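You operate a simulated robot arm through the tools that you are given. There is no shell and no other tool.

You are at the controls of a simulated robot arm. One attempt, no reset.

Task
Degas the cream cup in the steel pot till its froth is gone.
Fine: park the lid on the black mat; then lid on, vent shut, pump on; stop the pump then and leave the vent shut. Set down upright: cream cup.

Only the result counts: the job must be done as asked and must still hold three seconds after the hand-in. Knocking over, shifting, dropping, spilling or breaking anything else fails it. A push-on lid holds only when it is set on centred and level and pressed home; a screw cap is set on level and turned clockwise until tight.

Robot
A 6-joint arm with a two-finger parallel gripper, fixed in place. Base frame: the origin is on the floor under the middle of its stand, x ahead of it, y to its left, z up; the work surface is at about z = 864. Lengths are in mm, angles in rad, forces in N, time in s.
With the tool pointing down near the work surface it reaches from about 240 to 640 mm from the base axis. Its first joint turns from -1.152 to 1.152 rad. Payload 2.7 kg.
The tool frame sits at the grasp point between the pads (the TCP): z along the fingers, y along the line on which they close. The tips reach 23 mm beyond it. Largest opening 94 mm; finger width 38, thickness 10; the body of the gripper, 54 by 96 mm, starts 39 mm behind the TCP.
Orientation is that of the tool frame in the base frame, as a unit quaternion [x, y, z, w]. With the fingers straight down and closing along the base's y, the tool's x points along the base's -x, its y along +y and its z along -z.

Tools
- The arm moves only by the tool jog_arm. Its argument "moves" is a list of rows, each a list of 7 numbers: the turn, a rotation vector about the tool's x, y, z in rad, then the shift along the tool's x, y, z in m, then the gripper command, from -1 (shut) to 1 (fully open), values between in proportion. In form: [[ax, ay, az, dx, dy, dz, gripper], ...]. A call has 1 to 20 rows; each row is the pose to reach, as a shift and turn from the pose commanded when the call began, along the tool's axes at that moment. Each row takes 0.2 s and may step no farther than 50 mm and 0.15 rad from the row before; otherwise, or with a gripper value out of range, the whole call is refused. Where a pose cannot be reached the arm comes as near as it can. A force on the tool above 90 N (or 10 N above the force at the start of the call, whichever is more), or a blocked arm, ends the call early, and 0.2 s more pass. Each finger travels about 45 mm/s and halts on what it meets, pressing with about 40 N; the grip force reading is that of the motor and also rises with nothing between the fingers. The clock runs only during rows and for 0.2 s after the last one: add rows that repeat a pose to give the fingers time. The reply holds the time, the measured pose of the TCP, the force on the tool along the base axes, the opening and the grip force, in the units named above and with some noise, with the torque about the TCP (base axes, N m) and any sound that the robot's microphone picked up.
- Cameras (640 x 400 px; columns grow to the right, rows downward): "scene" is fixed at [67.7, -420.5, 1428]; the picture's right is [0.83, -0.56, 0.00], its down [-0.26, -0.38, -0.89] and it looks along [0.49, 0.74, -0.46] (base axes); focal length 338 px, centre (320, 200). "wrist" rides on the gripper at [86, 16, -74] in the tool frame; the picture's right is [-0.18, 0.98, 0.00], its down [-0.58, -0.11, -0.81] and it looks along [-0.79, -0.15, 0.59] (tool axes); focal length 243 px, centre (320, 200). There is no depth. A picture from a camera that has moved, and an enlarged one, comes with that camera's place and axes in the base frame and with its lens. The place of the scene camera against the robot may be out by one fixed shift of up to 18 mm in any direction.
- snapshot(camera): a new picture of that camera. It takes no simulated time.
- inspect(camera, box): a new picture of the part [left, top, right, bottom] of that camera's present view, enlarged. It takes no simulated time.
- finish_job(): hands the job in; it is judged then, once.

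Nothing tells you positions but the pictures and the camera data. Unless the task says otherwise, let go and move clear before handing in.

The tools are called after ">>>" by a JSON object that holds its "method" and its "body". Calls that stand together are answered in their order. jog_arm: Moves the arm, as the interface text tells. Its arguments: {"type":"object","properties":{"moves":{"type":"array"}},"required":["moves"]} The other tools are called the same way: snapshot (camera) takes a picture; inspect (camera, box) takes an enlarged picture of a part of a camera's view; finish_job () hands the job in.

At the start:

```text
time_s: 0.0
eef_pos: [358.8, -13.4, 1267.7]
ee_rot: [0.001, 1.0, 0.0, -0.001]
force: [0.9, -0.3, -0.6]
moment: [0.0, 0.0, 0.02]
grip_width: 94.1
grasp_force: 0.1
```

scene: 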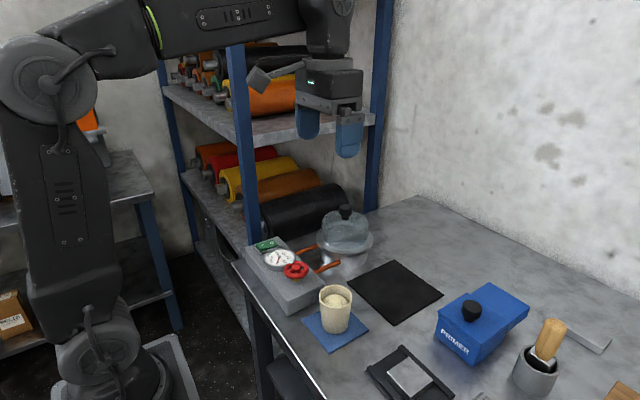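
wrist: 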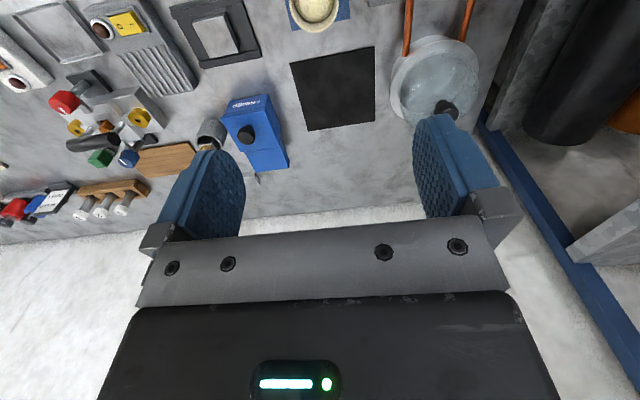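

I see a steel pot with a clear domed lid and black knob at the left rear, a control box with gauge, red valve and a green switch, the cream cup on a blue pad, and a black mat. I'll look closer before moving.

>>> {"method": "inspect", "body": {"camera": "scene", "box": [230, 190, 390, 290]}}

>>> {"method": "inspect", "body": {"camera": "scene", "box": [230, 230, 310, 290]}}

>>> {"method": "inspect", "body": {"camera": "scene", "box": [280, 250, 460, 362]}}

>>> {"method": "inspect", "body": {"camera": "wrist", "box": [260, 0, 500, 150]}}

>>> {"method": "inspect", "body": {"camera": "wrist", "box": [0, 0, 260, 230]}}

```text
4.00 times, centred on (310, 240) of scene
camera zoom: at [67.7, -420.5, 1428.0], right [0.83, -0.56, 0.0], down [-0.26, -0.38, -0.89], along [0.49, 0.74, -0.46], focal length 1351 px, centre (360, 40)
```

zoom: 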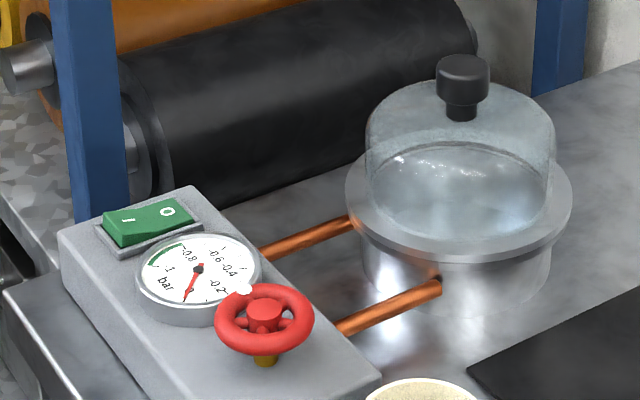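

```text
6.67 times, centred on (270, 260) of scene
camera zoom: at [67.7, -420.5, 1428.0], right [0.83, -0.56, 0.0], down [-0.26, -0.38, -0.89], along [0.49, 0.74, -0.46], focal length 2251 px, centre (653, -200)
```

zoom: 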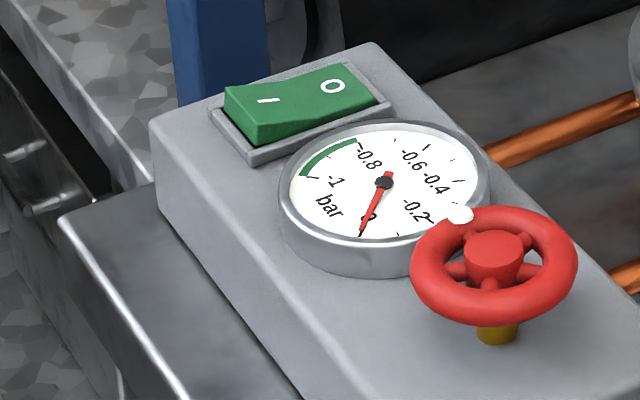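

```text
3.56 times, centred on (370, 306) of scene
camera zoom: at [67.7, -420.5, 1428.0], right [0.83, -0.56, 0.0], down [-0.26, -0.38, -0.89], along [0.49, 0.74, -0.46], focal length 1201 px, centre (142, -177)
```

zoom: 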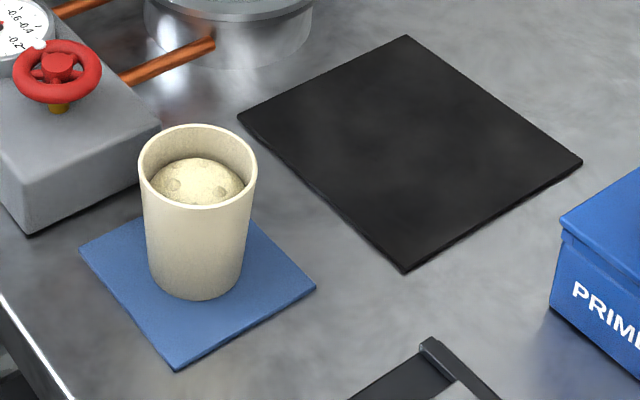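

```text
2.67 times, centred on (380, 75) of wrist
camera zoom: at [271.0, 2.3, 1343.6], right [0.18, 0.98, 0.0], down [0.58, -0.11, 0.81], along [0.79, -0.15, -0.59], focal length 647 px, centre (160, 533)
```

zoom: 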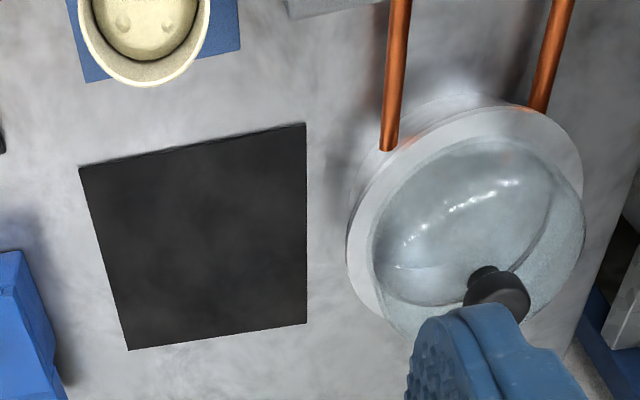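

```text
1.74 times, centred on (130, 115) of wrist
camera zoom: at [271.0, 2.3, 1343.6], right [0.18, 0.98, 0.0], down [0.58, -0.11, 0.81], along [0.79, -0.15, -0.59], focal length 422 px, centre (650, 348)
```

zoom: 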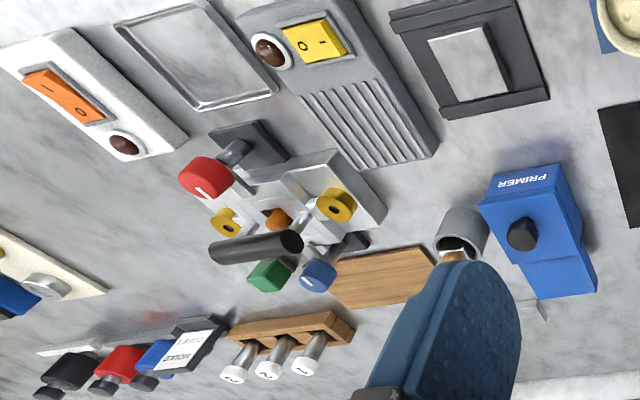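

The lid sits on the pot, the gauge reads 0, the cream cup is frothy on a blue pad, and the mat is about x 472–632, y −95–62. I'll move the wrist camera closer to the pot and control box for better estimates.

>>> {"method": "jog_arm", "body": {"moves": [[0, 0, 0, 0.005, 0.035, 0.03, 1], [0, 0, 0, 0.01, 0.07, 0.06, 1], [0, 0, 0, 0.015, 0.1, 0.09, 1], [0, 0, 0, 0.02, 0.133, 0.12, 1], [0, 0, 0, 0.02, 0.133, 0.12, 1]]}}

>>> {"method": "snapshot", "body": {"camera": "wrist"}}

>>> {"method": "snapshot", "body": {"camera": "scene"}}

```text
time_s: 1.2
eef_pos: [337.8, 120.4, 1147.3]
ee_rot: [-0.001, 1.0, 0.0, 0.0]
force: [0.5, -0.1, 0.1]
moment: [0.03, 0.03, 0.03]
grip_width: 93.7
grasp_force: 0.1
```

```text
taken
camera wrist: at [250.5, 136.8, 1222.6], right [0.18, 0.98, 0.0], down [0.58, -0.11, 0.81], along [0.79, -0.15, -0.59], focal length 243 px, centre (320, 200)
```

wrist: 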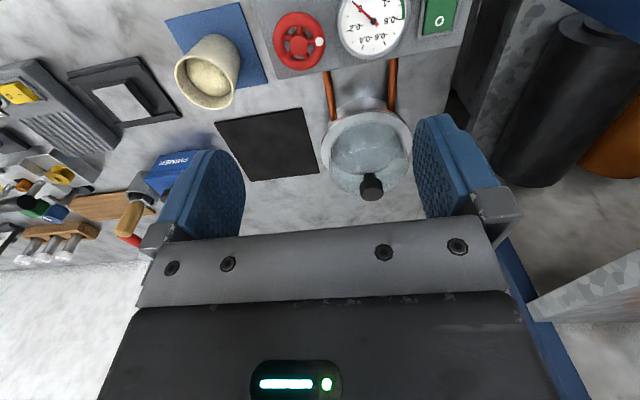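

```text
taken
```

scene: 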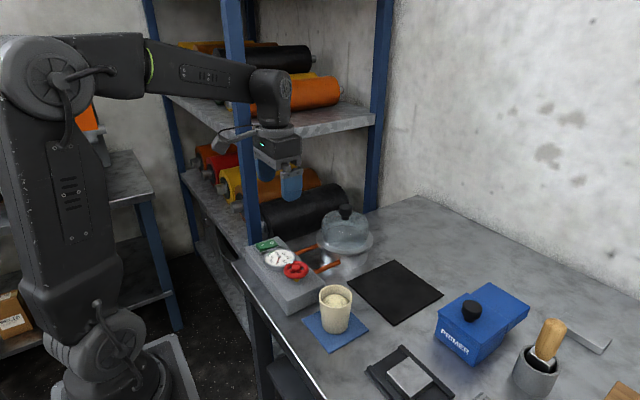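

>>> {"method": "inspect", "body": {"camera": "wrist", "box": [240, 0, 480, 210]}}

>>> {"method": "inspect", "body": {"camera": "wrist", "box": [310, 90, 430, 210]}}

>>> {"method": "inspect", "body": {"camera": "wrist", "box": [150, 0, 290, 120]}}

```text
1.90 times, centred on (360, 105) of wrist
camera zoom: at [250.5, 136.8, 1222.6], right [0.18, 0.98, 0.0], down [0.58, -0.11, 0.81], along [0.79, -0.15, -0.59], focal length 462 px, centre (244, 381)
```

zoom: 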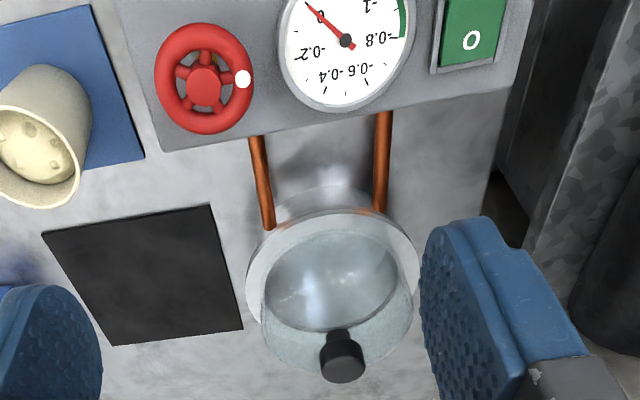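

```text
3.33 times, centred on (370, 150) of wrist
camera zoom: at [250.5, 136.8, 1222.6], right [0.18, 0.98, 0.0], down [0.58, -0.11, 0.81], along [0.79, -0.15, -0.59], focal length 809 px, centre (153, 367)
```

zoom: 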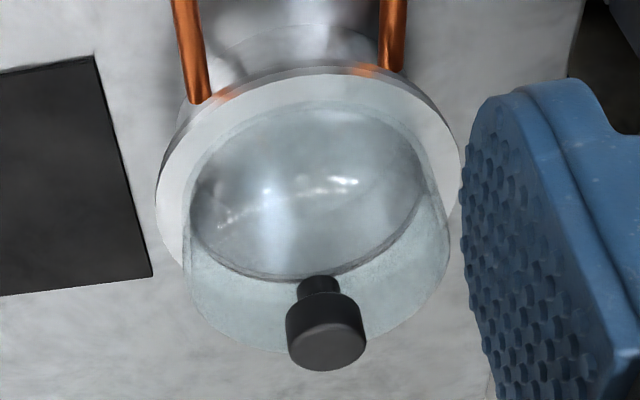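

```text
3.33 times, centred on (220, 60) of wrist
camera zoom: at [250.5, 136.8, 1222.6], right [0.18, 0.98, 0.0], down [0.58, -0.11, 0.81], along [0.79, -0.15, -0.59], focal length 809 px, centre (653, 667)
```

zoom: 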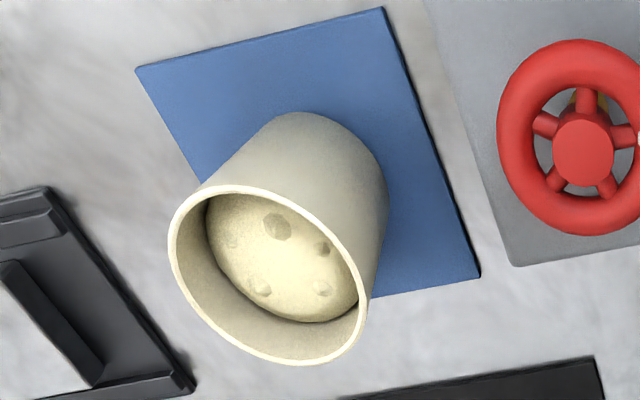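

The knob top appears to be near (531, 160, 1008) with a 32 mm head, the pot flange near z 918, the cup rim near (371, −22, 946), and the wheel near (351, 97, 947). Next I hover over the lid knob and check alignment.

>>> {"method": "jog_arm", "body": {"moves": [[0, 0, 0, -0.04, 0.008, 0.0, 1], [0, 0, 0, -0.08, 0.016, 0.01, 1], [0, 0, 0, -0.12, 0.024, 0.02, 1], [0, 0, 0, -0.16, 0.032, 0.04, 1], [0, 0, 0, -0.193, 0.04, 0.06, 1], [0, 0, 0, -0.193, 0.04, 0.06, 1]]}}

>>> {"method": "snapshot", "body": {"camera": "wrist"}}

>>> {"method": "inspect", "body": {"camera": "scene", "box": [270, 140, 430, 280]}}

```text
time_s: 2.6
eef_pos: [532.6, 160.1, 1087.9]
ee_rot: [0.0, 1.0, 0.0, 0.0]
force: [-0.3, 0.3, 0.1]
moment: [-0.01, 0.01, 0.02]
grip_width: 93.9
grasp_force: 0.0
```

```text
taken
camera wrist: at [445.5, 175.1, 1162.9], right [0.18, 0.98, 0.0], down [0.58, -0.11, 0.81], along [0.79, -0.15, -0.59], focal length 243 px, centre (320, 200)
```

wrist: 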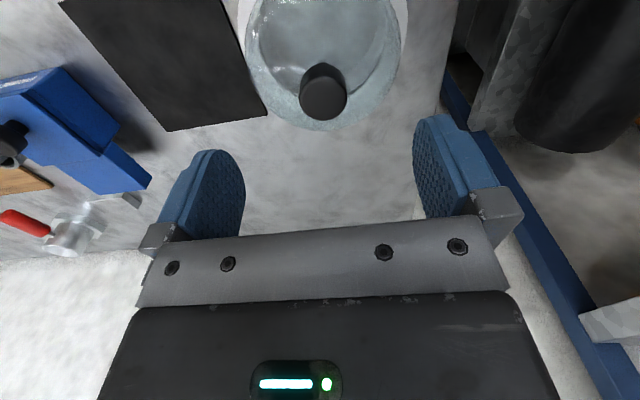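

```text
2.86 times, centred on (350, 210) of scene
camera zoom: at [67.7, -420.5, 1428.0], right [0.83, -0.56, 0.0], down [-0.26, -0.38, -0.89], along [0.49, 0.74, -0.46], focal length 965 px, centre (234, 171)
```

zoom: 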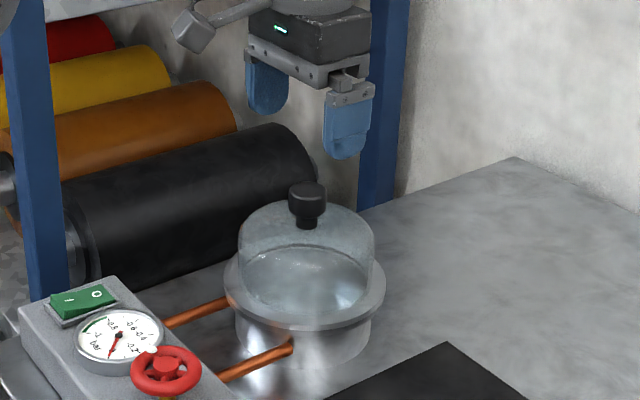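

The knob is almost exactly under the gripper (about 537, 160.6, top ~1007). I'll descend partway and check again.

>>> {"method": "jog_arm", "body": {"moves": [[0, 0, 0, -0.002, 0.0, 0.025, 1], [0, 0, 0, -0.0045, 0.0005, 0.048, 1], [0, 0, 0, -0.0045, 0.0005, 0.048, 1]]}}

>>> {"method": "snapshot", "body": {"camera": "wrist"}}

>>> {"method": "inspect", "body": {"camera": "scene", "box": [290, 150, 400, 260]}}

```text
time_s: 3.4
eef_pos: [535.8, 159.9, 1041.3]
ee_rot: [0.001, 1.0, 0.0, 0.0]
force: [-0.3, -0.1, -0.6]
moment: [0.02, -0.01, 0.01]
grip_width: 93.8
grasp_force: 0.1
```

```text
taken
camera wrist: at [448.7, 175.5, 1115.4], right [0.18, 0.98, 0.0], down [0.58, -0.11, 0.81], along [0.79, -0.15, -0.59], focal length 243 px, centre (320, 200)
```

wrist: 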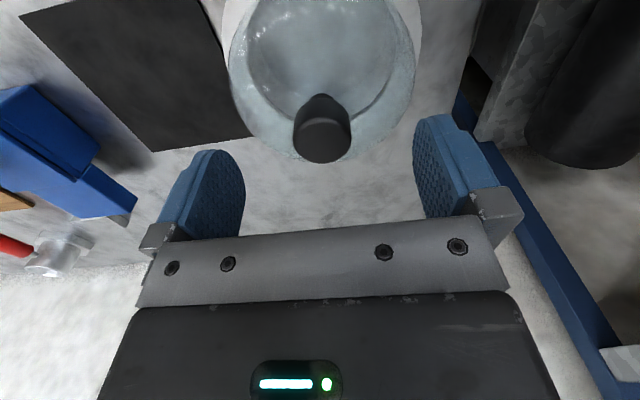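

```text
3.64 times, centred on (345, 205) of scene
camera zoom: at [67.7, -420.5, 1428.0], right [0.83, -0.56, 0.0], down [-0.26, -0.38, -0.89], along [0.49, 0.74, -0.46], focal length 1228 px, centre (229, 182)
```

zoom: 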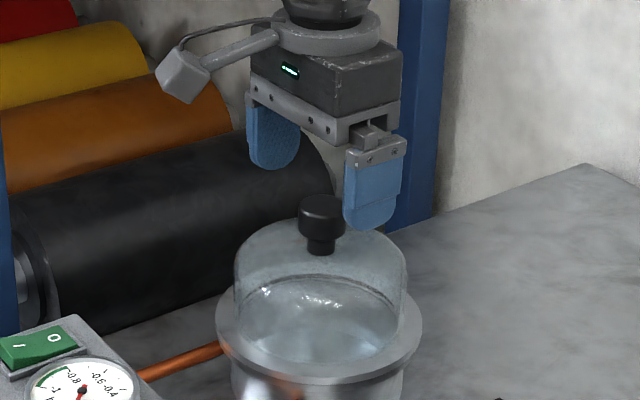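

Alignment looks good. I'll lower to grip the knob head with tips just above the dome, and close.

>>> {"method": "jog_arm", "body": {"moves": [[0, 0, 0, -0.001, 0.0005, 0.02, 1], [0, 0, 0, -0.0015, 0.0006, 0.039, 1], [0, 0, 0, -0.0015, 0.0006, 0.039, 1]]}}

>>> {"method": "inspect", "body": {"camera": "scene", "box": [290, 150, 400, 260]}}

>>> {"method": "snapshot", "body": {"camera": "wrist"}}

```text
time_s: 4.2
eef_pos: [538.2, 161.1, 1001.7]
ee_rot: [0.0, 1.0, -0.001, 0.0]
force: [0.4, 0.5, 0.5]
moment: [0.01, 0.01, 0.02]
grip_width: 94.2
grasp_force: 0.1
```

```text
3.64 times, centred on (345, 205) of scene
camera zoom: at [67.7, -420.5, 1428.0], right [0.83, -0.56, 0.0], down [-0.26, -0.38, -0.89], along [0.49, 0.74, -0.46], focal length 1228 px, centre (229, 182)
```

zoom: 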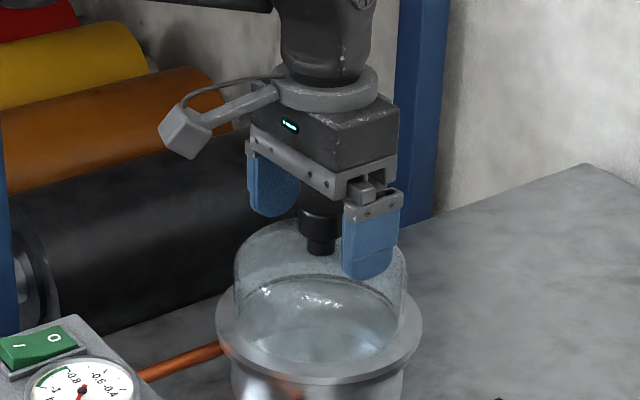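

```text
taken
camera wrist: at [450.0, 176.1, 1076.3], right [0.18, 0.98, 0.0], down [0.58, -0.11, 0.81], along [0.79, -0.15, -0.59], focal length 243 px, centre (320, 200)
```

wrist: 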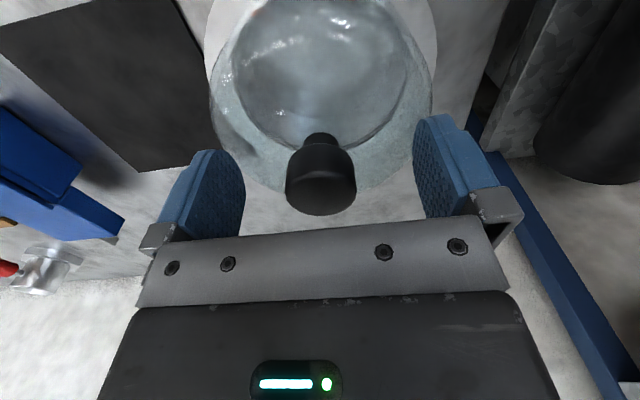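

The knob is centred between the fingers; closing on it now.

>>> {"method": "jog_arm", "body": {"moves": [[0, 0, 0, 0, 0, 0, -1], [0, 0, 0, 0, 0, 0, -1], [0, 0, 0, 0, 0, 0, -1], [0, 0, 0, 0, 0, 0, -1], [0, 0, 0, 0, 0, 0, -1], [0, 0, 0, 0, 0, 0, -1]]}}

>>> {"method": "snapshot", "body": {"camera": "wrist"}}

```text
time_s: 5.6
eef_pos: [537.9, 160.9, 1002.0]
ee_rot: [-0.001, 1.0, 0.001, 0.001]
force: [-0.6, -1.8, 1.1]
moment: [0.12, 0.09, 0.02]
grip_width: 33.5
grasp_force: 40.4
```

```text
taken
camera wrist: at [450.0, 176.0, 1076.6], right [0.18, 0.98, 0.0], down [0.58, -0.11, 0.81], along [0.79, -0.15, -0.59], focal length 243 px, centre (320, 200)
```

wrist: 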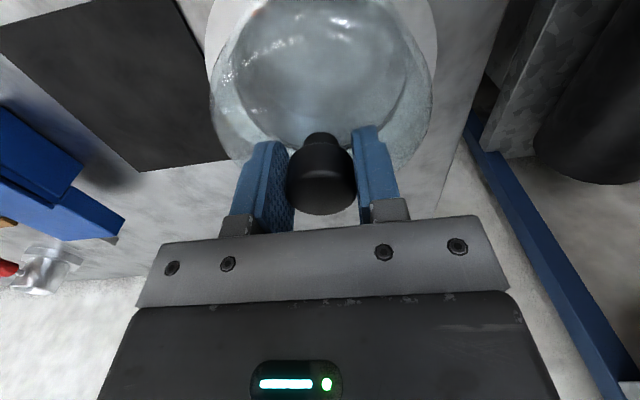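

Gripped at 33.5 mm. Lifting straight up slowly.

>>> {"method": "jog_arm", "body": {"moves": [[0, 0, 0, 0, 0, -0.004, -1], [0, 0, 0, 0, 0, -0.012, -1], [0, 0, 0, 0, 0, -0.025, -1], [0, 0, 0, 0, 0, -0.045, -1], [0, 0, 0, 0, 0, -0.065, -1], [0, 0, 0, 0, 0, -0.085, -1], [0, 0, 0, 0, 0, -0.1, -1], [0, 0, 0, 0, 0, -0.1, -1]]}}

>>> {"method": "snapshot", "body": {"camera": "scene"}}

>>> {"method": "snapshot", "body": {"camera": "wrist"}}

>>> {"method": "inspect", "body": {"camera": "scene", "box": [280, 130, 420, 280]}}

```text
time_s: 7.4
eef_pos: [537.7, 160.0, 1103.1]
ee_rot: [0.0, 1.0, 0.0, 0.0]
force: [0.5, 1.1, -3.0]
moment: [0.01, -0.04, -0.03]
grip_width: 33.2
grasp_force: 40.2
```

```text
taken
```

scene: 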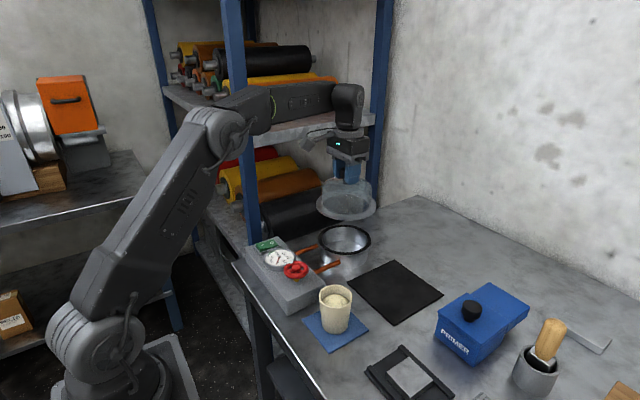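

```text
taken
camera wrist: at [450.2, 175.6, 1177.6], right [0.18, 0.98, 0.0], down [0.58, -0.11, 0.81], along [0.79, -0.15, -0.59], focal length 243 px, centre (320, 200)
```

wrist: 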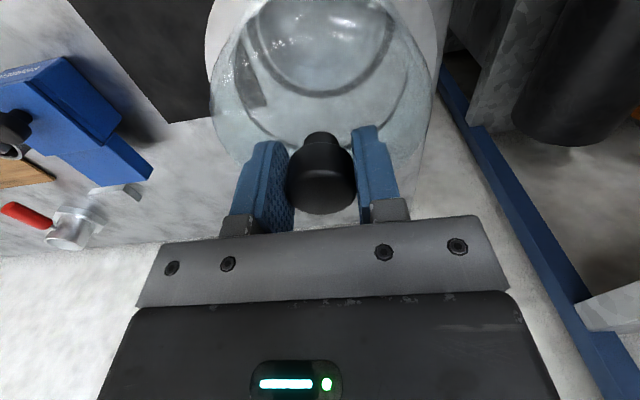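

```text
2.67 times, centred on (350, 205) of scene
camera zoom: at [67.8, -420.5, 1428.0], right [0.83, -0.56, 0.0], down [-0.26, -0.38, -0.89], along [0.49, 0.74, -0.46], focal length 900 px, centre (240, 187)
```

zoom: 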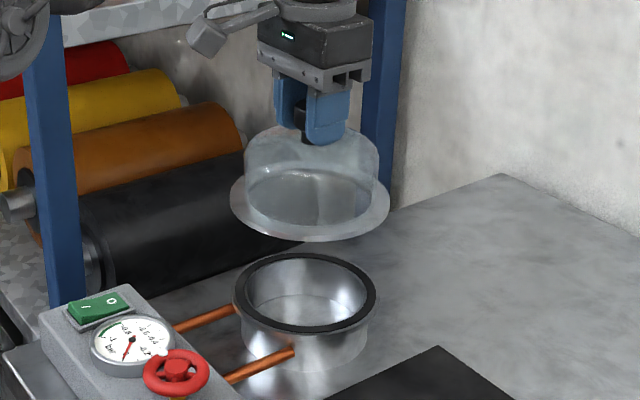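

The lid is free: a dome with a metal flange (≈75 mm radius); the pot shows a black gasket rim. Moving the lid over the mat centre (≈554, −15).

>>> {"method": "jog_arm", "body": {"moves": [[0, 0, 0, -0.001, -0.015, 0, -1], [0, 0, 0, -0.004, -0.045, 0, -1], [0, 0, 0, -0.007, -0.08, 0, -1], [0, 0, 0, -0.01, -0.115, 0, -1], [0, 0, 0, -0.013, -0.15, 0, -1], [0, 0, 0, -0.0155, -0.17, 0, -1], [0, 0, 0, -0.0163, -0.1763, 0, -1], [0, 0, 0, -0.0163, -0.1763, 0, -1], [0, 0, 0, -0.0163, -0.1763, 0, -1]]}}

>>> {"method": "snapshot", "body": {"camera": "scene"}}

>>> {"method": "snapshot", "body": {"camera": "wrist"}}

```text
time_s: 9.4
eef_pos: [553.5, -16.1, 1102.4]
ee_rot: [0.0, 1.0, 0.0, -0.001]
force: [-0.7, 0.2, -3.2]
moment: [0.01, -0.01, 0.0]
grip_width: 33.3
grasp_force: 40.2
```

```text
taken
```

scene: 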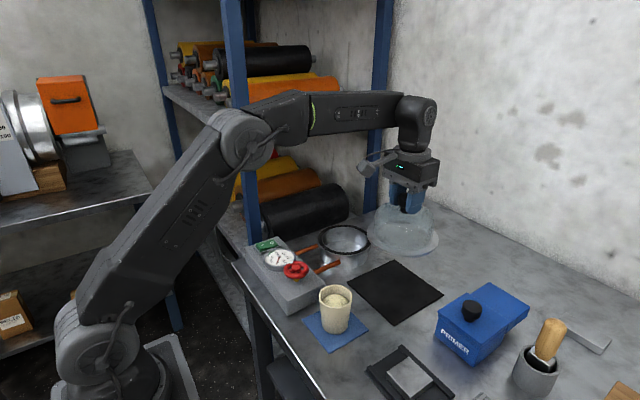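

```text
taken
camera wrist: at [466.1, -0.2, 1176.5], right [0.18, 0.98, 0.0], down [0.58, -0.11, 0.81], along [0.79, -0.15, -0.59], focal length 243 px, centre (320, 200)
```

wrist: 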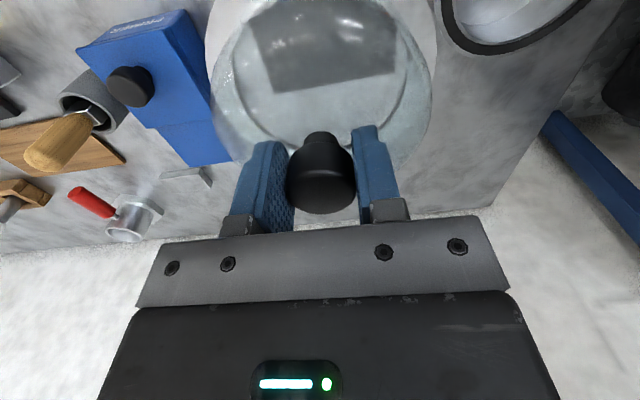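

The mat's far edge shows through the dome at x≈632, y −94 to 65, so the lid is centred over it. Lowering to just above the mat.

>>> {"method": "jog_arm", "body": {"moves": [[0, 0, 0, 0.0005, 0.001, 0.03, -1], [0, 0, 0, 0.0005, 0.001, 0.065, -1], [0, 0, 0, 0.0005, 0.001, 0.1, -1], [0, 0, 0, 0.0005, 0.001, 0.125, -1], [0, 0, 0, 0.0005, 0.001, 0.132, -1], [0, 0, 0, 0.0005, 0.001, 0.132, -1]]}}

>>> {"method": "inspect", "body": {"camera": "scene", "box": [320, 190, 480, 340]}}

>>> {"method": "snapshot", "body": {"camera": "wrist"}}

```text
time_s: 10.8
eef_pos: [551.7, -14.7, 968.9]
ee_rot: [0.0, 1.0, -0.001, -0.001]
force: [-0.5, -0.3, -4.3]
moment: [0.03, -0.01, -0.02]
grip_width: 33.2
grasp_force: 40.1
```

```text
2.67 times, centred on (400, 265) of scene
camera zoom: at [67.8, -420.5, 1428.0], right [0.83, -0.56, 0.0], down [-0.26, -0.38, -0.89], along [0.49, 0.74, -0.46], focal length 900 px, centre (107, 27)
```

zoom: 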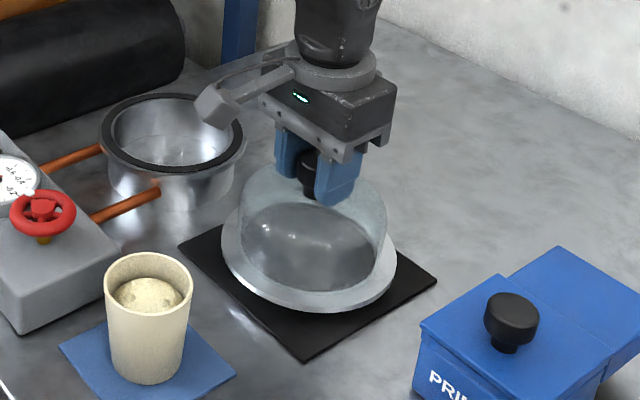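

```text
taken
camera wrist: at [465.9, 0.8, 1043.8], right [0.18, 0.98, 0.0], down [0.58, -0.11, 0.81], along [0.79, -0.15, -0.59], focal length 243 px, centre (320, 200)
```

wrist: 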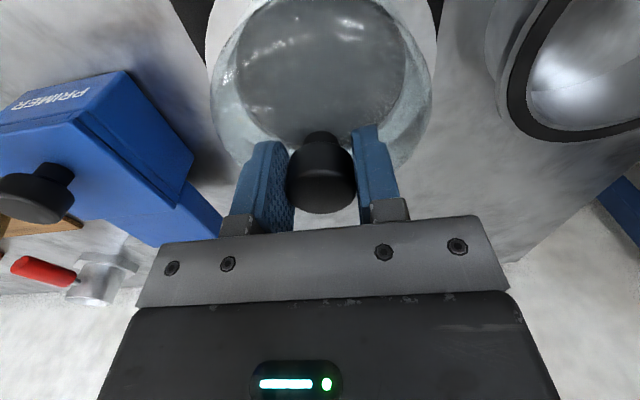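

Lid is a few millimetres above the mat. Lowering in small steps until contact shows.

>>> {"method": "jog_arm", "body": {"moves": [[0, 0, 0, 0, 0, 0.002, -1], [0, 0, 0, 0, 0, 0.004, -1], [0, 0, 0, 0, 0, 0.004, -1]]}}

```text
time_s: 11.6
eef_pos: [552.6, -15.1, 963.7]
ee_rot: [0.0, 1.0, 0.0, 0.0]
force: [-0.1, -0.3, -2.7]
moment: [-0.02, 0.0, 0.02]
grip_width: 33.3
grasp_force: 40.3
```

>>> {"method": "jog_arm", "body": {"moves": [[0, 0, 0, 0, 0, 0.0015, -1], [0, 0, 0, 0, 0, 0.003, -1], [0, 0, 0, 0, 0, 0.003, -1]]}}

```text
time_s: 12.4
eef_pos: [553.5, -15.0, 961.9]
ee_rot: [-0.001, 1.0, 0.001, 0.0]
force: [0.2, 0.9, -3.2]
moment: [-0.02, -0.02, -0.02]
grip_width: 33.3
grasp_force: 40.1
```

>>> {"method": "jog_arm", "body": {"moves": [[0, 0, 0, 0, 0, 0.0015, -1], [0, 0, 0, 0, 0, 0.003, -1], [0, 0, 0, 0, 0, 0.003, -1]]}}

>>> {"method": "inspect", "body": {"camera": "scene", "box": [350, 220, 450, 320]}}

```text
time_s: 13.2
eef_pos: [552.8, -15.1, 959.6]
ee_rot: [0.0, 1.0, 0.0, 0.0]
force: [0.9, -0.3, -2.8]
moment: [0.0, 0.03, 0.0]
grip_width: 33.2
grasp_force: 39.7
```

```text
4.00 times, centred on (400, 270) of scene
camera zoom: at [67.8, -420.5, 1428.0], right [0.83, -0.56, 0.0], down [-0.26, -0.38, -0.89], along [0.49, 0.74, -0.46], focal length 1351 px, centre (0, -80)
```

zoom: 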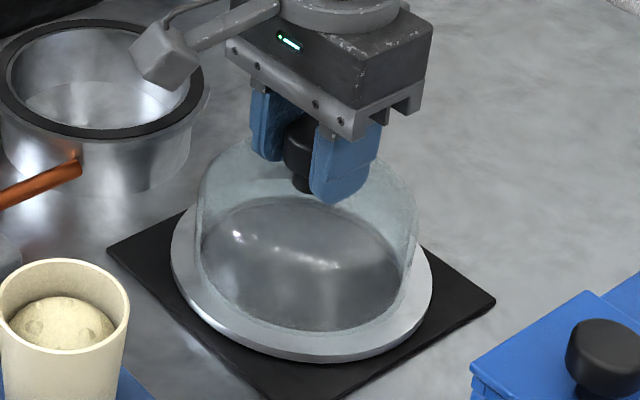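

>>> {"method": "jog_arm", "body": {"moves": [[0, 0, 0, 0, 0, 0.0015, -1], [0, 0, 0, 0, 0, 0.003, -1], [0, 0, 0, 0, 0, 0.003, -1]]}}

```text
time_s: 14.0
eef_pos: [553.3, -14.4, 956.6]
ee_rot: [-0.001, 1.0, 0.0, 0.0]
force: [0.1, -0.5, -2.8]
moment: [-0.01, -0.01, 0.0]
grip_width: 33.4
grasp_force: 39.9
```

>>> {"method": "jog_arm", "body": {"moves": [[0, 0, 0, 0, 0, 0.0015, -1], [0, 0, 0, 0, 0, 0.003, -1], [0, 0, 0, 0, 0, 0.003, -1]]}}

>>> {"method": "inspect", "body": {"camera": "scene", "box": [350, 220, 450, 320]}}

```text
time_s: 14.8
eef_pos: [554.6, -15.8, 955.3]
ee_rot: [0.001, 1.0, 0.0, 0.002]
force: [-9.7, -0.3, 23.2]
moment: [0.51, 0.79, 0.01]
grip_width: 33.2
grasp_force: 39.7
```

```text
4.00 times, centred on (400, 270) of scene
camera zoom: at [67.1, -420.5, 1428.0], right [0.83, -0.56, 0.0], down [-0.26, -0.38, -0.89], along [0.49, 0.74, -0.46], focal length 1351 px, centre (0, -80)
```

zoom: 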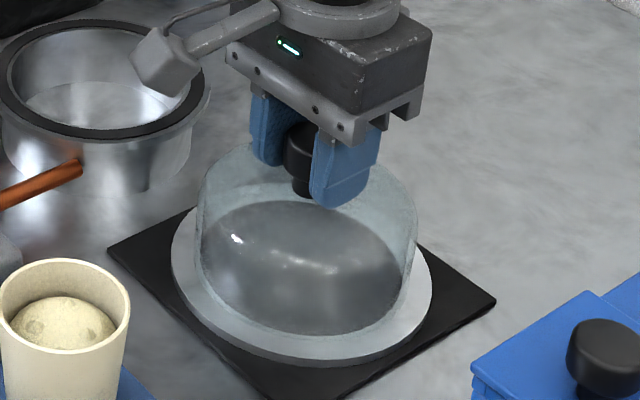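

Contact at TCP z≈955.5 (about 26 N). I'll ease off about a millimetre, then open the fingers.

>>> {"method": "jog_arm", "body": {"moves": [[0, 0, 0, 0, 0, -0.0008, -1], [0, 0, 0, 0, 0, -0.0008, -1]]}}

```text
time_s: 15.4
eef_pos: [553.6, -15.2, 955.4]
ee_rot: [0.001, 1.0, 0.0, 0.002]
force: [-8.1, -0.3, 25.5]
moment: [0.49, 0.47, 0.03]
grip_width: 33.2
grasp_force: 40.4
```

>>> {"method": "jog_arm", "body": {"moves": [[0, 0, 0, 0, 0, -0.001, -1], [0, 0, 0, 0, 0, -0.001, -1]]}}

```text
time_s: 16.0
eef_pos: [552.6, -14.7, 957.6]
ee_rot: [0.0, 1.0, 0.0, 0.002]
force: [-3.0, 0.4, 19.4]
moment: [0.33, -0.66, -0.03]
grip_width: 33.4
grasp_force: 39.7
```

>>> {"method": "jog_arm", "body": {"moves": [[0, 0, 0, 0, 0, -0.0008, -1], [0, 0, 0, 0, 0, -0.0008, -1]]}}

```text
time_s: 16.6
eef_pos: [553.3, -15.2, 956.3]
ee_rot: [0.0, 1.0, 0.0, 0.001]
force: [3.9, -1.1, 11.9]
moment: [0.22, -0.89, -0.01]
grip_width: 33.5
grasp_force: 39.7
```

>>> {"method": "jog_arm", "body": {"moves": [[0, 0, 0, 0, 0, -0.0008, -1], [0, 0, 0, 0, 0, -0.0008, -1]]}}

```text
time_s: 17.2
eef_pos: [552.7, -14.9, 955.7]
ee_rot: [0.0, 1.0, 0.001, -0.001]
force: [5.6, 0.3, 2.8]
moment: [-0.2, -0.79, 0.19]
grip_width: 33.0
grasp_force: 39.6
```

Force nearly relieved. Opening the gripper.

>>> {"method": "jog_arm", "body": {"moves": [[0, 0, 0, 0, 0, 0, 0], [0, 0, 0, 0, 0, 0, 1], [0, 0, 0, 0, 0, 0, 1], [0, 0, 0, 0, 0, 0, 1], [0, 0, 0, 0, 0, 0, 1], [0, 0, 0, 0, 0, 0, 1]]}}

>>> {"method": "snapshot", "body": {"camera": "wrist"}}

>>> {"method": "inspect", "body": {"camera": "scene", "box": [350, 220, 450, 320]}}

```text
time_s: 18.6
eef_pos: [553.0, -14.6, 957.1]
ee_rot: [0.0, 1.0, 0.0, 0.0]
force: [-0.3, -0.7, -1.0]
moment: [-0.04, 0.0, 0.02]
grip_width: 94.2
grasp_force: 0.1
```

```text
taken
camera wrist: at [465.8, 0.9, 1031.8], right [0.18, 0.98, 0.0], down [0.58, -0.11, 0.81], along [0.79, -0.15, -0.59], focal length 243 px, centre (320, 200)
```

wrist: 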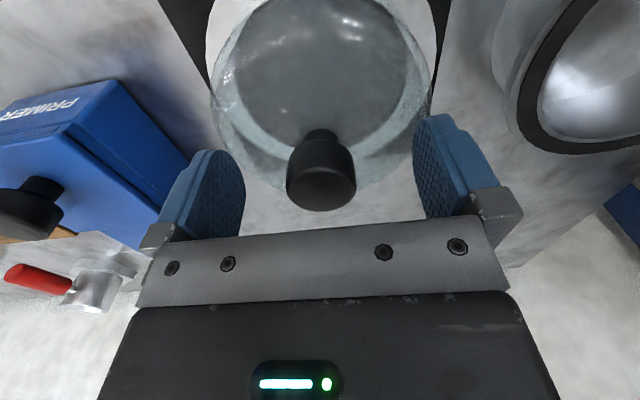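

```text
4.00 times, centred on (400, 270) of scene
camera zoom: at [67.7, -420.5, 1428.0], right [0.83, -0.56, 0.0], down [-0.26, -0.38, -0.89], along [0.49, 0.74, -0.46], focal length 1351 px, centre (0, -80)
```

zoom: 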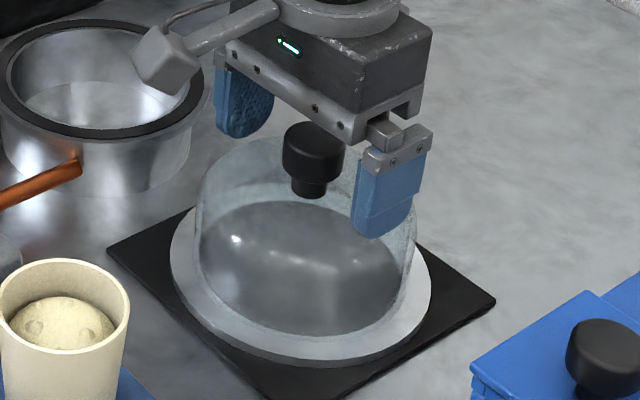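

Lid is parked centred on the mat and undisturbed on release. Raising and moving over to the cream cup.

>>> {"method": "jog_arm", "body": {"moves": [[0, 0, 0, 0, 0, -0.015, 1], [0, 0, 0, 0, 0, -0.05, 1], [0, 0, 0, 0, 0, -0.09, 1], [0, 0, 0, 0.02, -0.001, -0.115, 1], [0, 0, 0, 0.06, -0.002, -0.12, 1], [0, 0, 0, 0.1, -0.003, -0.12, 1], [0, 0, 0, 0.14, -0.005, -0.115, 1], [0, 0, 0, 0.17, -0.007, -0.105, 1], [0, 0, 0, 0.182, -0.007, -0.1, 1], [0, 0, 0, 0.182, -0.007, -0.1, 1]]}}

>>> {"method": "snapshot", "body": {"camera": "wrist"}}

>>> {"method": "snapshot", "body": {"camera": "scene"}}

```text
time_s: 20.8
eef_pos: [371.0, -21.7, 1057.6]
ee_rot: [0.001, 1.0, 0.0, -0.001]
force: [-0.2, -0.2, 0.1]
moment: [0.01, 0.03, 0.06]
grip_width: 93.8
grasp_force: 0.0
```

```text
taken
camera wrist: at [283.6, -5.4, 1131.9], right [0.18, 0.98, 0.0], down [0.58, -0.11, 0.81], along [0.79, -0.15, -0.59], focal length 243 px, centre (320, 200)
```

wrist: 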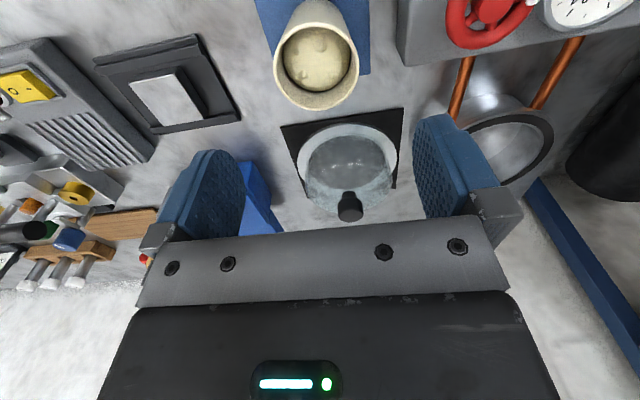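

```text
taken
```

scene: 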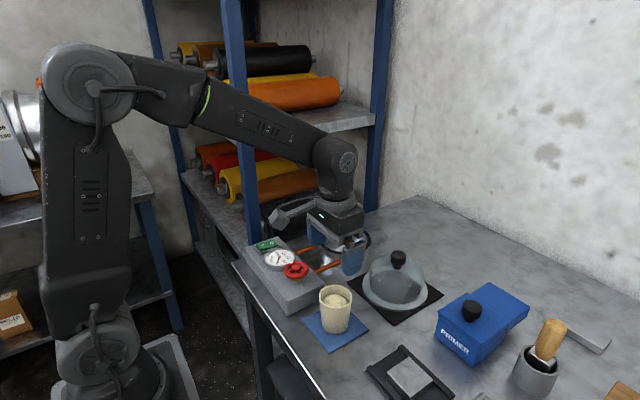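

>>> {"method": "inspect", "body": {"camera": "wrist", "box": [250, 0, 390, 120]}}

>>> {"method": "inspect", "body": {"camera": "scene", "box": [290, 270, 380, 360]}}

```text
3.33 times, centred on (320, 60) of wrist
camera zoom: at [283.6, -5.4, 1131.9], right [0.18, 0.98, 0.0], down [0.58, -0.11, 0.81], along [0.79, -0.15, -0.59], focal length 809 px, centre (320, 667)
```

zoom: 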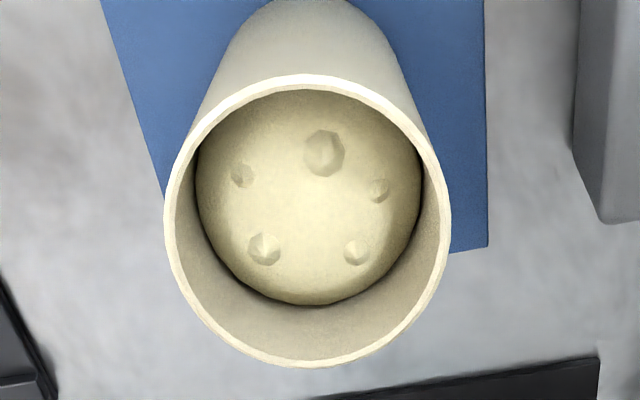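

```text
4.44 times, centred on (335, 315) of scene
camera zoom: at [67.7, -420.5, 1428.0], right [0.83, -0.56, 0.0], down [-0.26, -0.38, -0.89], along [0.49, 0.74, -0.46], focal length 1501 px, centre (253, -311)
```

zoom: 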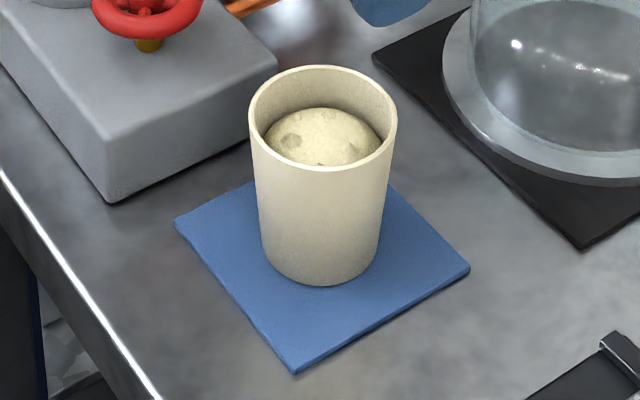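

The cup rim looks centred near (373, −25), rim z ≈ 940, diameter ≈ 67. Moving over it at a lower height and checking again.

>>> {"method": "jog_arm", "body": {"moves": [[0, 0, 0, -0.002, -0.0035, 0.025, 0.85], [0, 0, 0, -0.002, -0.0035, 0.055, 0.85], [0, 0, 0, -0.002, -0.0035, 0.07, 0.85], [0, 0, 0, -0.002, -0.0035, 0.07, 0.85]]}}

>>> {"method": "snapshot", "body": {"camera": "wrist"}}

>>> {"method": "inspect", "body": {"camera": "scene", "box": [280, 230, 400, 350]}}

```text
time_s: 21.8
eef_pos: [372.5, -24.8, 986.6]
ee_rot: [-0.001, 1.0, 0.0, -0.001]
force: [-0.1, -0.3, 0.5]
moment: [0.01, 0.0, -0.01]
grip_width: 86.9
grasp_force: 0.0
```

```text
taken
camera wrist: at [285.4, -8.8, 1061.6], right [0.18, 0.98, 0.0], down [0.58, -0.11, 0.81], along [0.79, -0.15, -0.59], focal length 243 px, centre (320, 200)
```

wrist: 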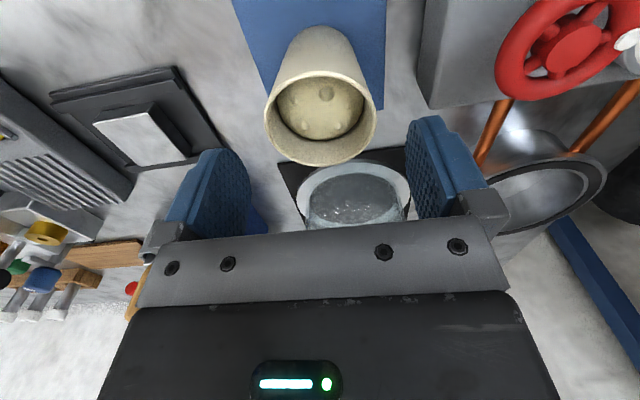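

```text
3.33 times, centred on (340, 290) of scene
camera zoom: at [67.7, -420.5, 1428.0], right [0.83, -0.56, 0.0], down [-0.26, -0.38, -0.89], along [0.49, 0.74, -0.46], focal length 1126 px, centre (253, -100)
```

zoom: 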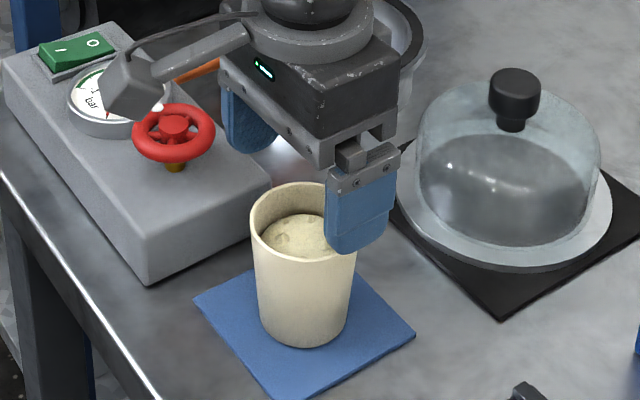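

The cup is centred in the jaw (col 320), rim z ≈ 941. Descending to z ≈ 935 and closing gently on the upper wall.

>>> {"method": "jog_arm", "body": {"moves": [[0, 0, 0, 0.0005, 0, 0.02, 0.85], [0, 0, 0, 0.001, 0, 0.038, 0.85], [0, 0, 0, 0.001, 0, 0.0515, 0.85], [0, 0, 0, 0.001, 0, 0.0515, 0.85]]}}

>>> {"method": "snapshot", "body": {"camera": "wrist"}}

>>> {"method": "inspect", "body": {"camera": "scene", "box": [280, 230, 400, 350]}}

```text
time_s: 22.8
eef_pos: [371.9, -25.4, 936.2]
ee_rot: [-0.001, 1.0, 0.0, 0.0]
force: [0.5, -0.1, 1.3]
moment: [0.0, 0.02, 0.02]
grip_width: 87.2
grasp_force: 0.0
```

```text
taken
camera wrist: at [284.4, -9.0, 1010.7], right [0.18, 0.98, 0.0], down [0.58, -0.11, 0.81], along [0.79, -0.15, -0.59], focal length 243 px, centre (320, 200)
```

wrist: 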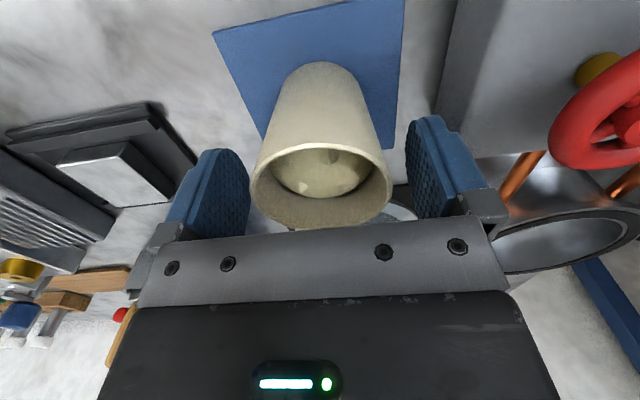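

```text
3.33 times, centred on (340, 290) of scene
camera zoom: at [67.7, -420.5, 1428.0], right [0.83, -0.56, 0.0], down [-0.26, -0.38, -0.89], along [0.49, 0.74, -0.46], focal length 1126 px, centre (253, -100)
```

zoom: 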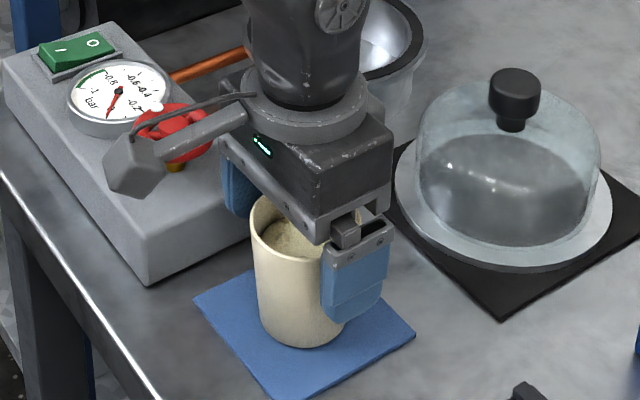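

Jaw and rim are aligned. Closing in a gentle ramp.

>>> {"method": "jog_arm", "body": {"moves": [[0, 0, 0, 0, 0, 0, 0.7], [0, 0, 0, 0, 0, 0, 0.6], [0, 0, 0, 0, 0, 0, 0.5], [0, 0, 0, 0, 0, 0, 0.4], [0, 0, 0, 0, 0, 0, 0.3], [0, 0, 0, 0, 0, 0, -0.2], [0, 0, 0, 0, 0, 0, -1], [0, 0, 0, 0, 0, 0, -1]]}}

>>> {"method": "snapshot", "body": {"camera": "wrist"}}

```text
time_s: 24.6
eef_pos: [371.6, -24.7, 935.7]
ee_rot: [0.0, 1.0, 0.001, -0.001]
force: [-0.6, -0.4, 1.4]
moment: [0.02, -0.04, 0.02]
grip_width: 64.9
grasp_force: 40.3
```

```text
taken
camera wrist: at [284.4, -9.1, 1011.0], right [0.18, 0.98, 0.0], down [0.58, -0.11, 0.81], along [0.79, -0.15, -0.59], focal length 243 px, centre (320, 200)
```

wrist: 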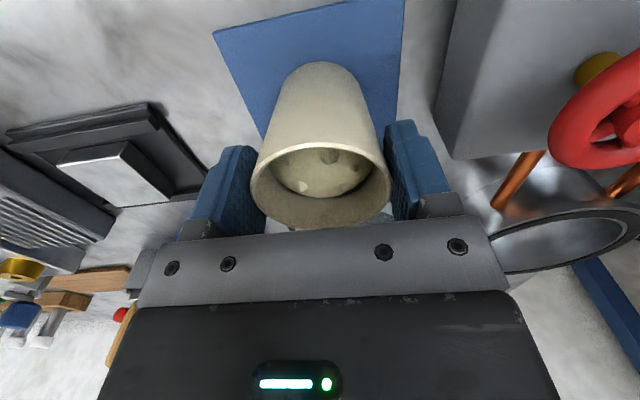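

Gripped at 64.9 mm. Lifting straight up gently.

>>> {"method": "jog_arm", "body": {"moves": [[0, 0, 0, 0, 0, -0.002, -1], [0, 0, 0, 0, 0, -0.006, -1], [0, 0, 0, 0, 0, -0.014, -1], [0, 0, 0, 0, 0, -0.026, -1], [0, 0, 0, 0, 0, -0.04, -1], [0, 0, 0, 0, 0, -0.055, -1], [0, 0, 0, 0, 0, -0.07, -1], [0, 0, 0, 0, 0, -0.085, -1], [0, 0, 0, 0, 0, -0.097, -1], [0, 0, 0, 0, 0, -0.106, -1], [0, 0, 0, 0, 0, -0.11, -1], [0, 0, 0, 0, 0, -0.11, -1]]}}

>>> {"method": "snapshot", "body": {"camera": "scene"}}

>>> {"method": "snapshot", "body": {"camera": "wrist"}}

```text
time_s: 27.2
eef_pos: [372.2, -26.0, 1045.0]
ee_rot: [0.0, 1.0, 0.001, 0.0]
force: [-0.4, 0.2, -1.2]
moment: [-0.05, 0.03, -0.03]
grip_width: 65.2
grasp_force: 40.2
```

```text
taken
```

scene: 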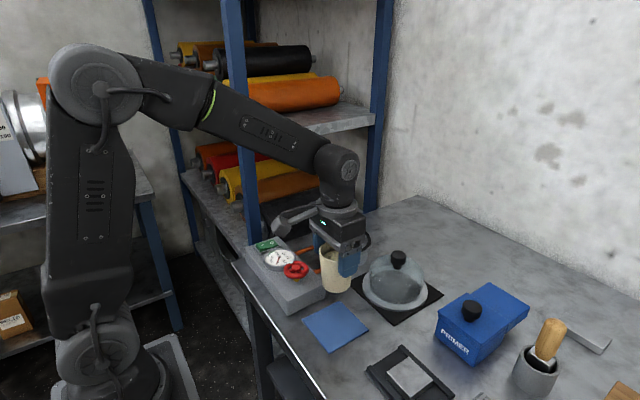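

```text
taken
camera wrist: at [284.3, -9.7, 1120.5], right [0.18, 0.98, 0.0], down [0.58, -0.11, 0.81], along [0.79, -0.15, -0.59], focal length 243 px, centre (320, 200)
```

wrist: 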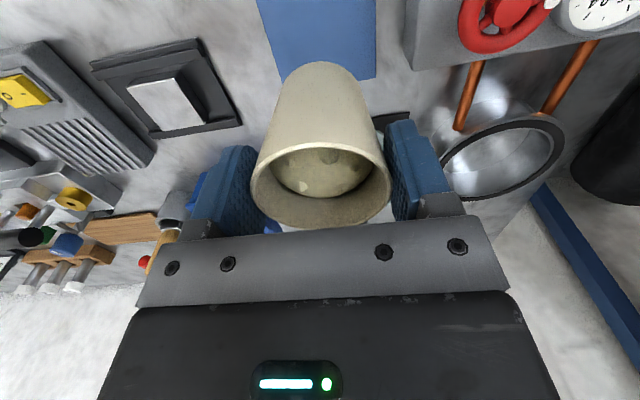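

Cup is held level and clear of the table. Moving smoothly to above the pot (≈538, 160).

>>> {"method": "jog_arm", "body": {"moves": [[0, 0, 0, -0.0033, 0.0037, 0, -1], [0, 0, 0, -0.0116, 0.013, 0, -1], [0, 0, 0, -0.0249, 0.0278, 0, -1], [0, 0, 0, -0.0415, 0.0464, 0, -1], [0, 0, 0, -0.0581, 0.0649, 0, -1], [0, 0, 0, -0.0747, 0.0835, 0, -1], [0, 0, 0, -0.0913, 0.102, 0, -1], [0, 0, 0, -0.1079, 0.1206, 0, -1], [0, 0, 0, -0.1245, 0.1391, 0, -1], [0, 0, 0, -0.1411, 0.1577, 0, -1], [0, 0, 0, -0.1544, 0.1725, 0, -1], [0, 0, 0, -0.1627, 0.1818, 0, -1], [0, 0, 0, -0.166, 0.1855, 0, -1], [0, 0, 0, -0.166, 0.1855, 0, -1]]}}

>>> {"method": "snapshot", "body": {"camera": "wrist"}}

>>> {"method": "inspect", "body": {"camera": "scene", "box": [270, 130, 430, 290]}}

```text
time_s: 30.2
eef_pos: [537.6, 160.9, 1045.5]
ee_rot: [0.0, 1.0, 0.001, 0.0]
force: [1.1, 0.1, -1.8]
moment: [0.02, 0.03, -0.01]
grip_width: 65.1
grasp_force: 40.4
```

```text
taken
camera wrist: at [451.2, 176.1, 1121.0], right [0.18, 0.98, 0.0], down [0.58, -0.11, 0.81], along [0.79, -0.15, -0.59], focal length 243 px, centre (320, 200)
```

wrist: 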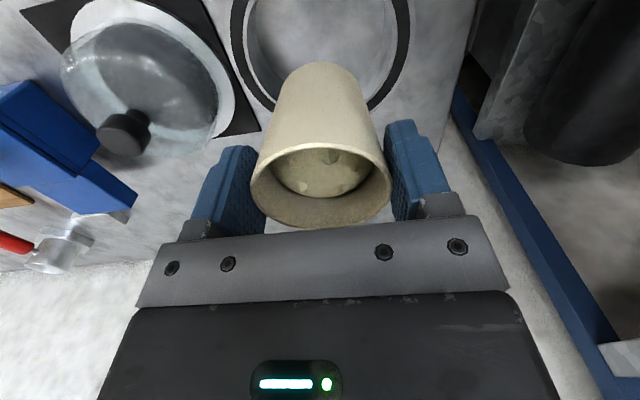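

```text
2.50 times, centred on (350, 210) of scene
camera zoom: at [67.8, -420.5, 1428.0], right [0.83, -0.56, 0.0], down [-0.26, -0.38, -0.89], along [0.49, 0.74, -0.46], focal length 844 px, centre (245, 175)
```

zoom: 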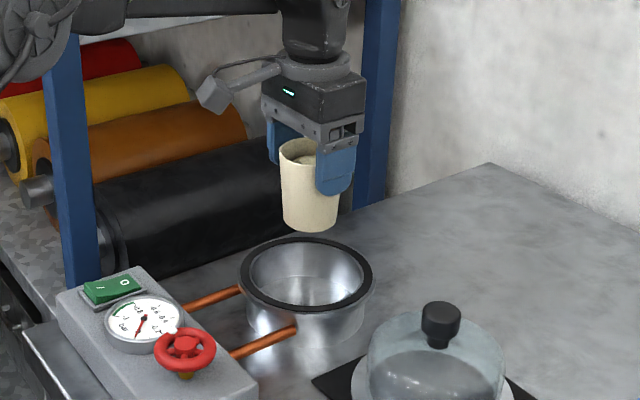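

Cup is over the pot opening with ample clearance all round. Lowering into the pot.

>>> {"method": "jog_arm", "body": {"moves": [[0, 0, 0, 0.001, 0, 0.003, -1], [0, 0, 0, 0.002, 0, 0.01, -1], [0, 0, 0, 0.002, 0, 0.02, -1], [0, 0, 0, 0.002, 0, 0.035, -1], [0, 0, 0, 0.002, 0, 0.05, -1], [0, 0, 0, 0.002, 0, 0.065, -1], [0, 0, 0, 0.002, 0, 0.078, -1], [0, 0, 0, 0.002, 0, 0.087, -1], [0, 0, 0, 0.002, 0, 0.093, -1], [0, 0, 0, 0.002, 0, 0.095, -1], [0, 0, 0, 0.002, 0, 0.095, -1]]}}

>>> {"method": "snapshot", "body": {"camera": "wrist"}}

>>> {"method": "inspect", "body": {"camera": "scene", "box": [290, 170, 410, 290]}}

```text
time_s: 32.6
eef_pos: [536.0, 159.9, 951.1]
ee_rot: [0.0, 1.0, 0.0, 0.0]
force: [0.0, -0.2, -2.0]
moment: [0.01, 0.01, 0.0]
grip_width: 64.6
grasp_force: 40.1
```

```text
taken
camera wrist: at [449.0, 175.9, 1025.4], right [0.18, 0.98, 0.0], down [0.58, -0.11, 0.81], along [0.79, -0.15, -0.59], focal length 243 px, centre (320, 200)
```

wrist: 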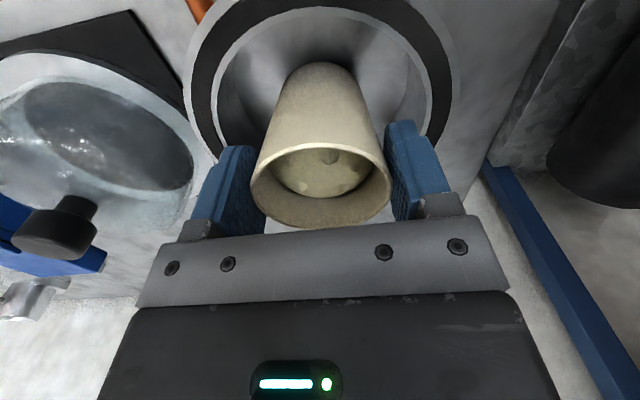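

```text
3.33 times, centred on (350, 230) of scene
camera zoom: at [67.8, -420.5, 1428.0], right [0.83, -0.56, 0.0], down [-0.26, -0.38, -0.89], along [0.49, 0.74, -0.46], focal length 1126 px, centre (220, 100)
```

zoom: 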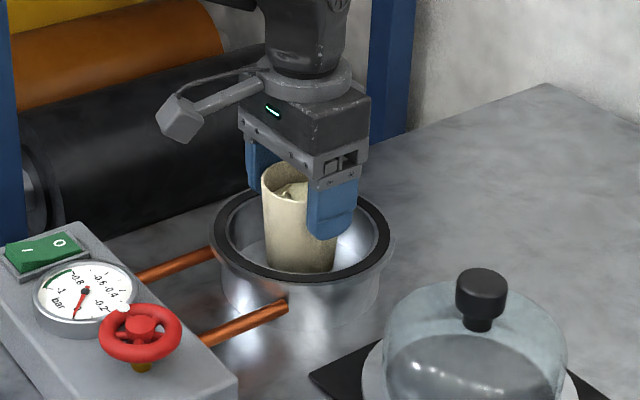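

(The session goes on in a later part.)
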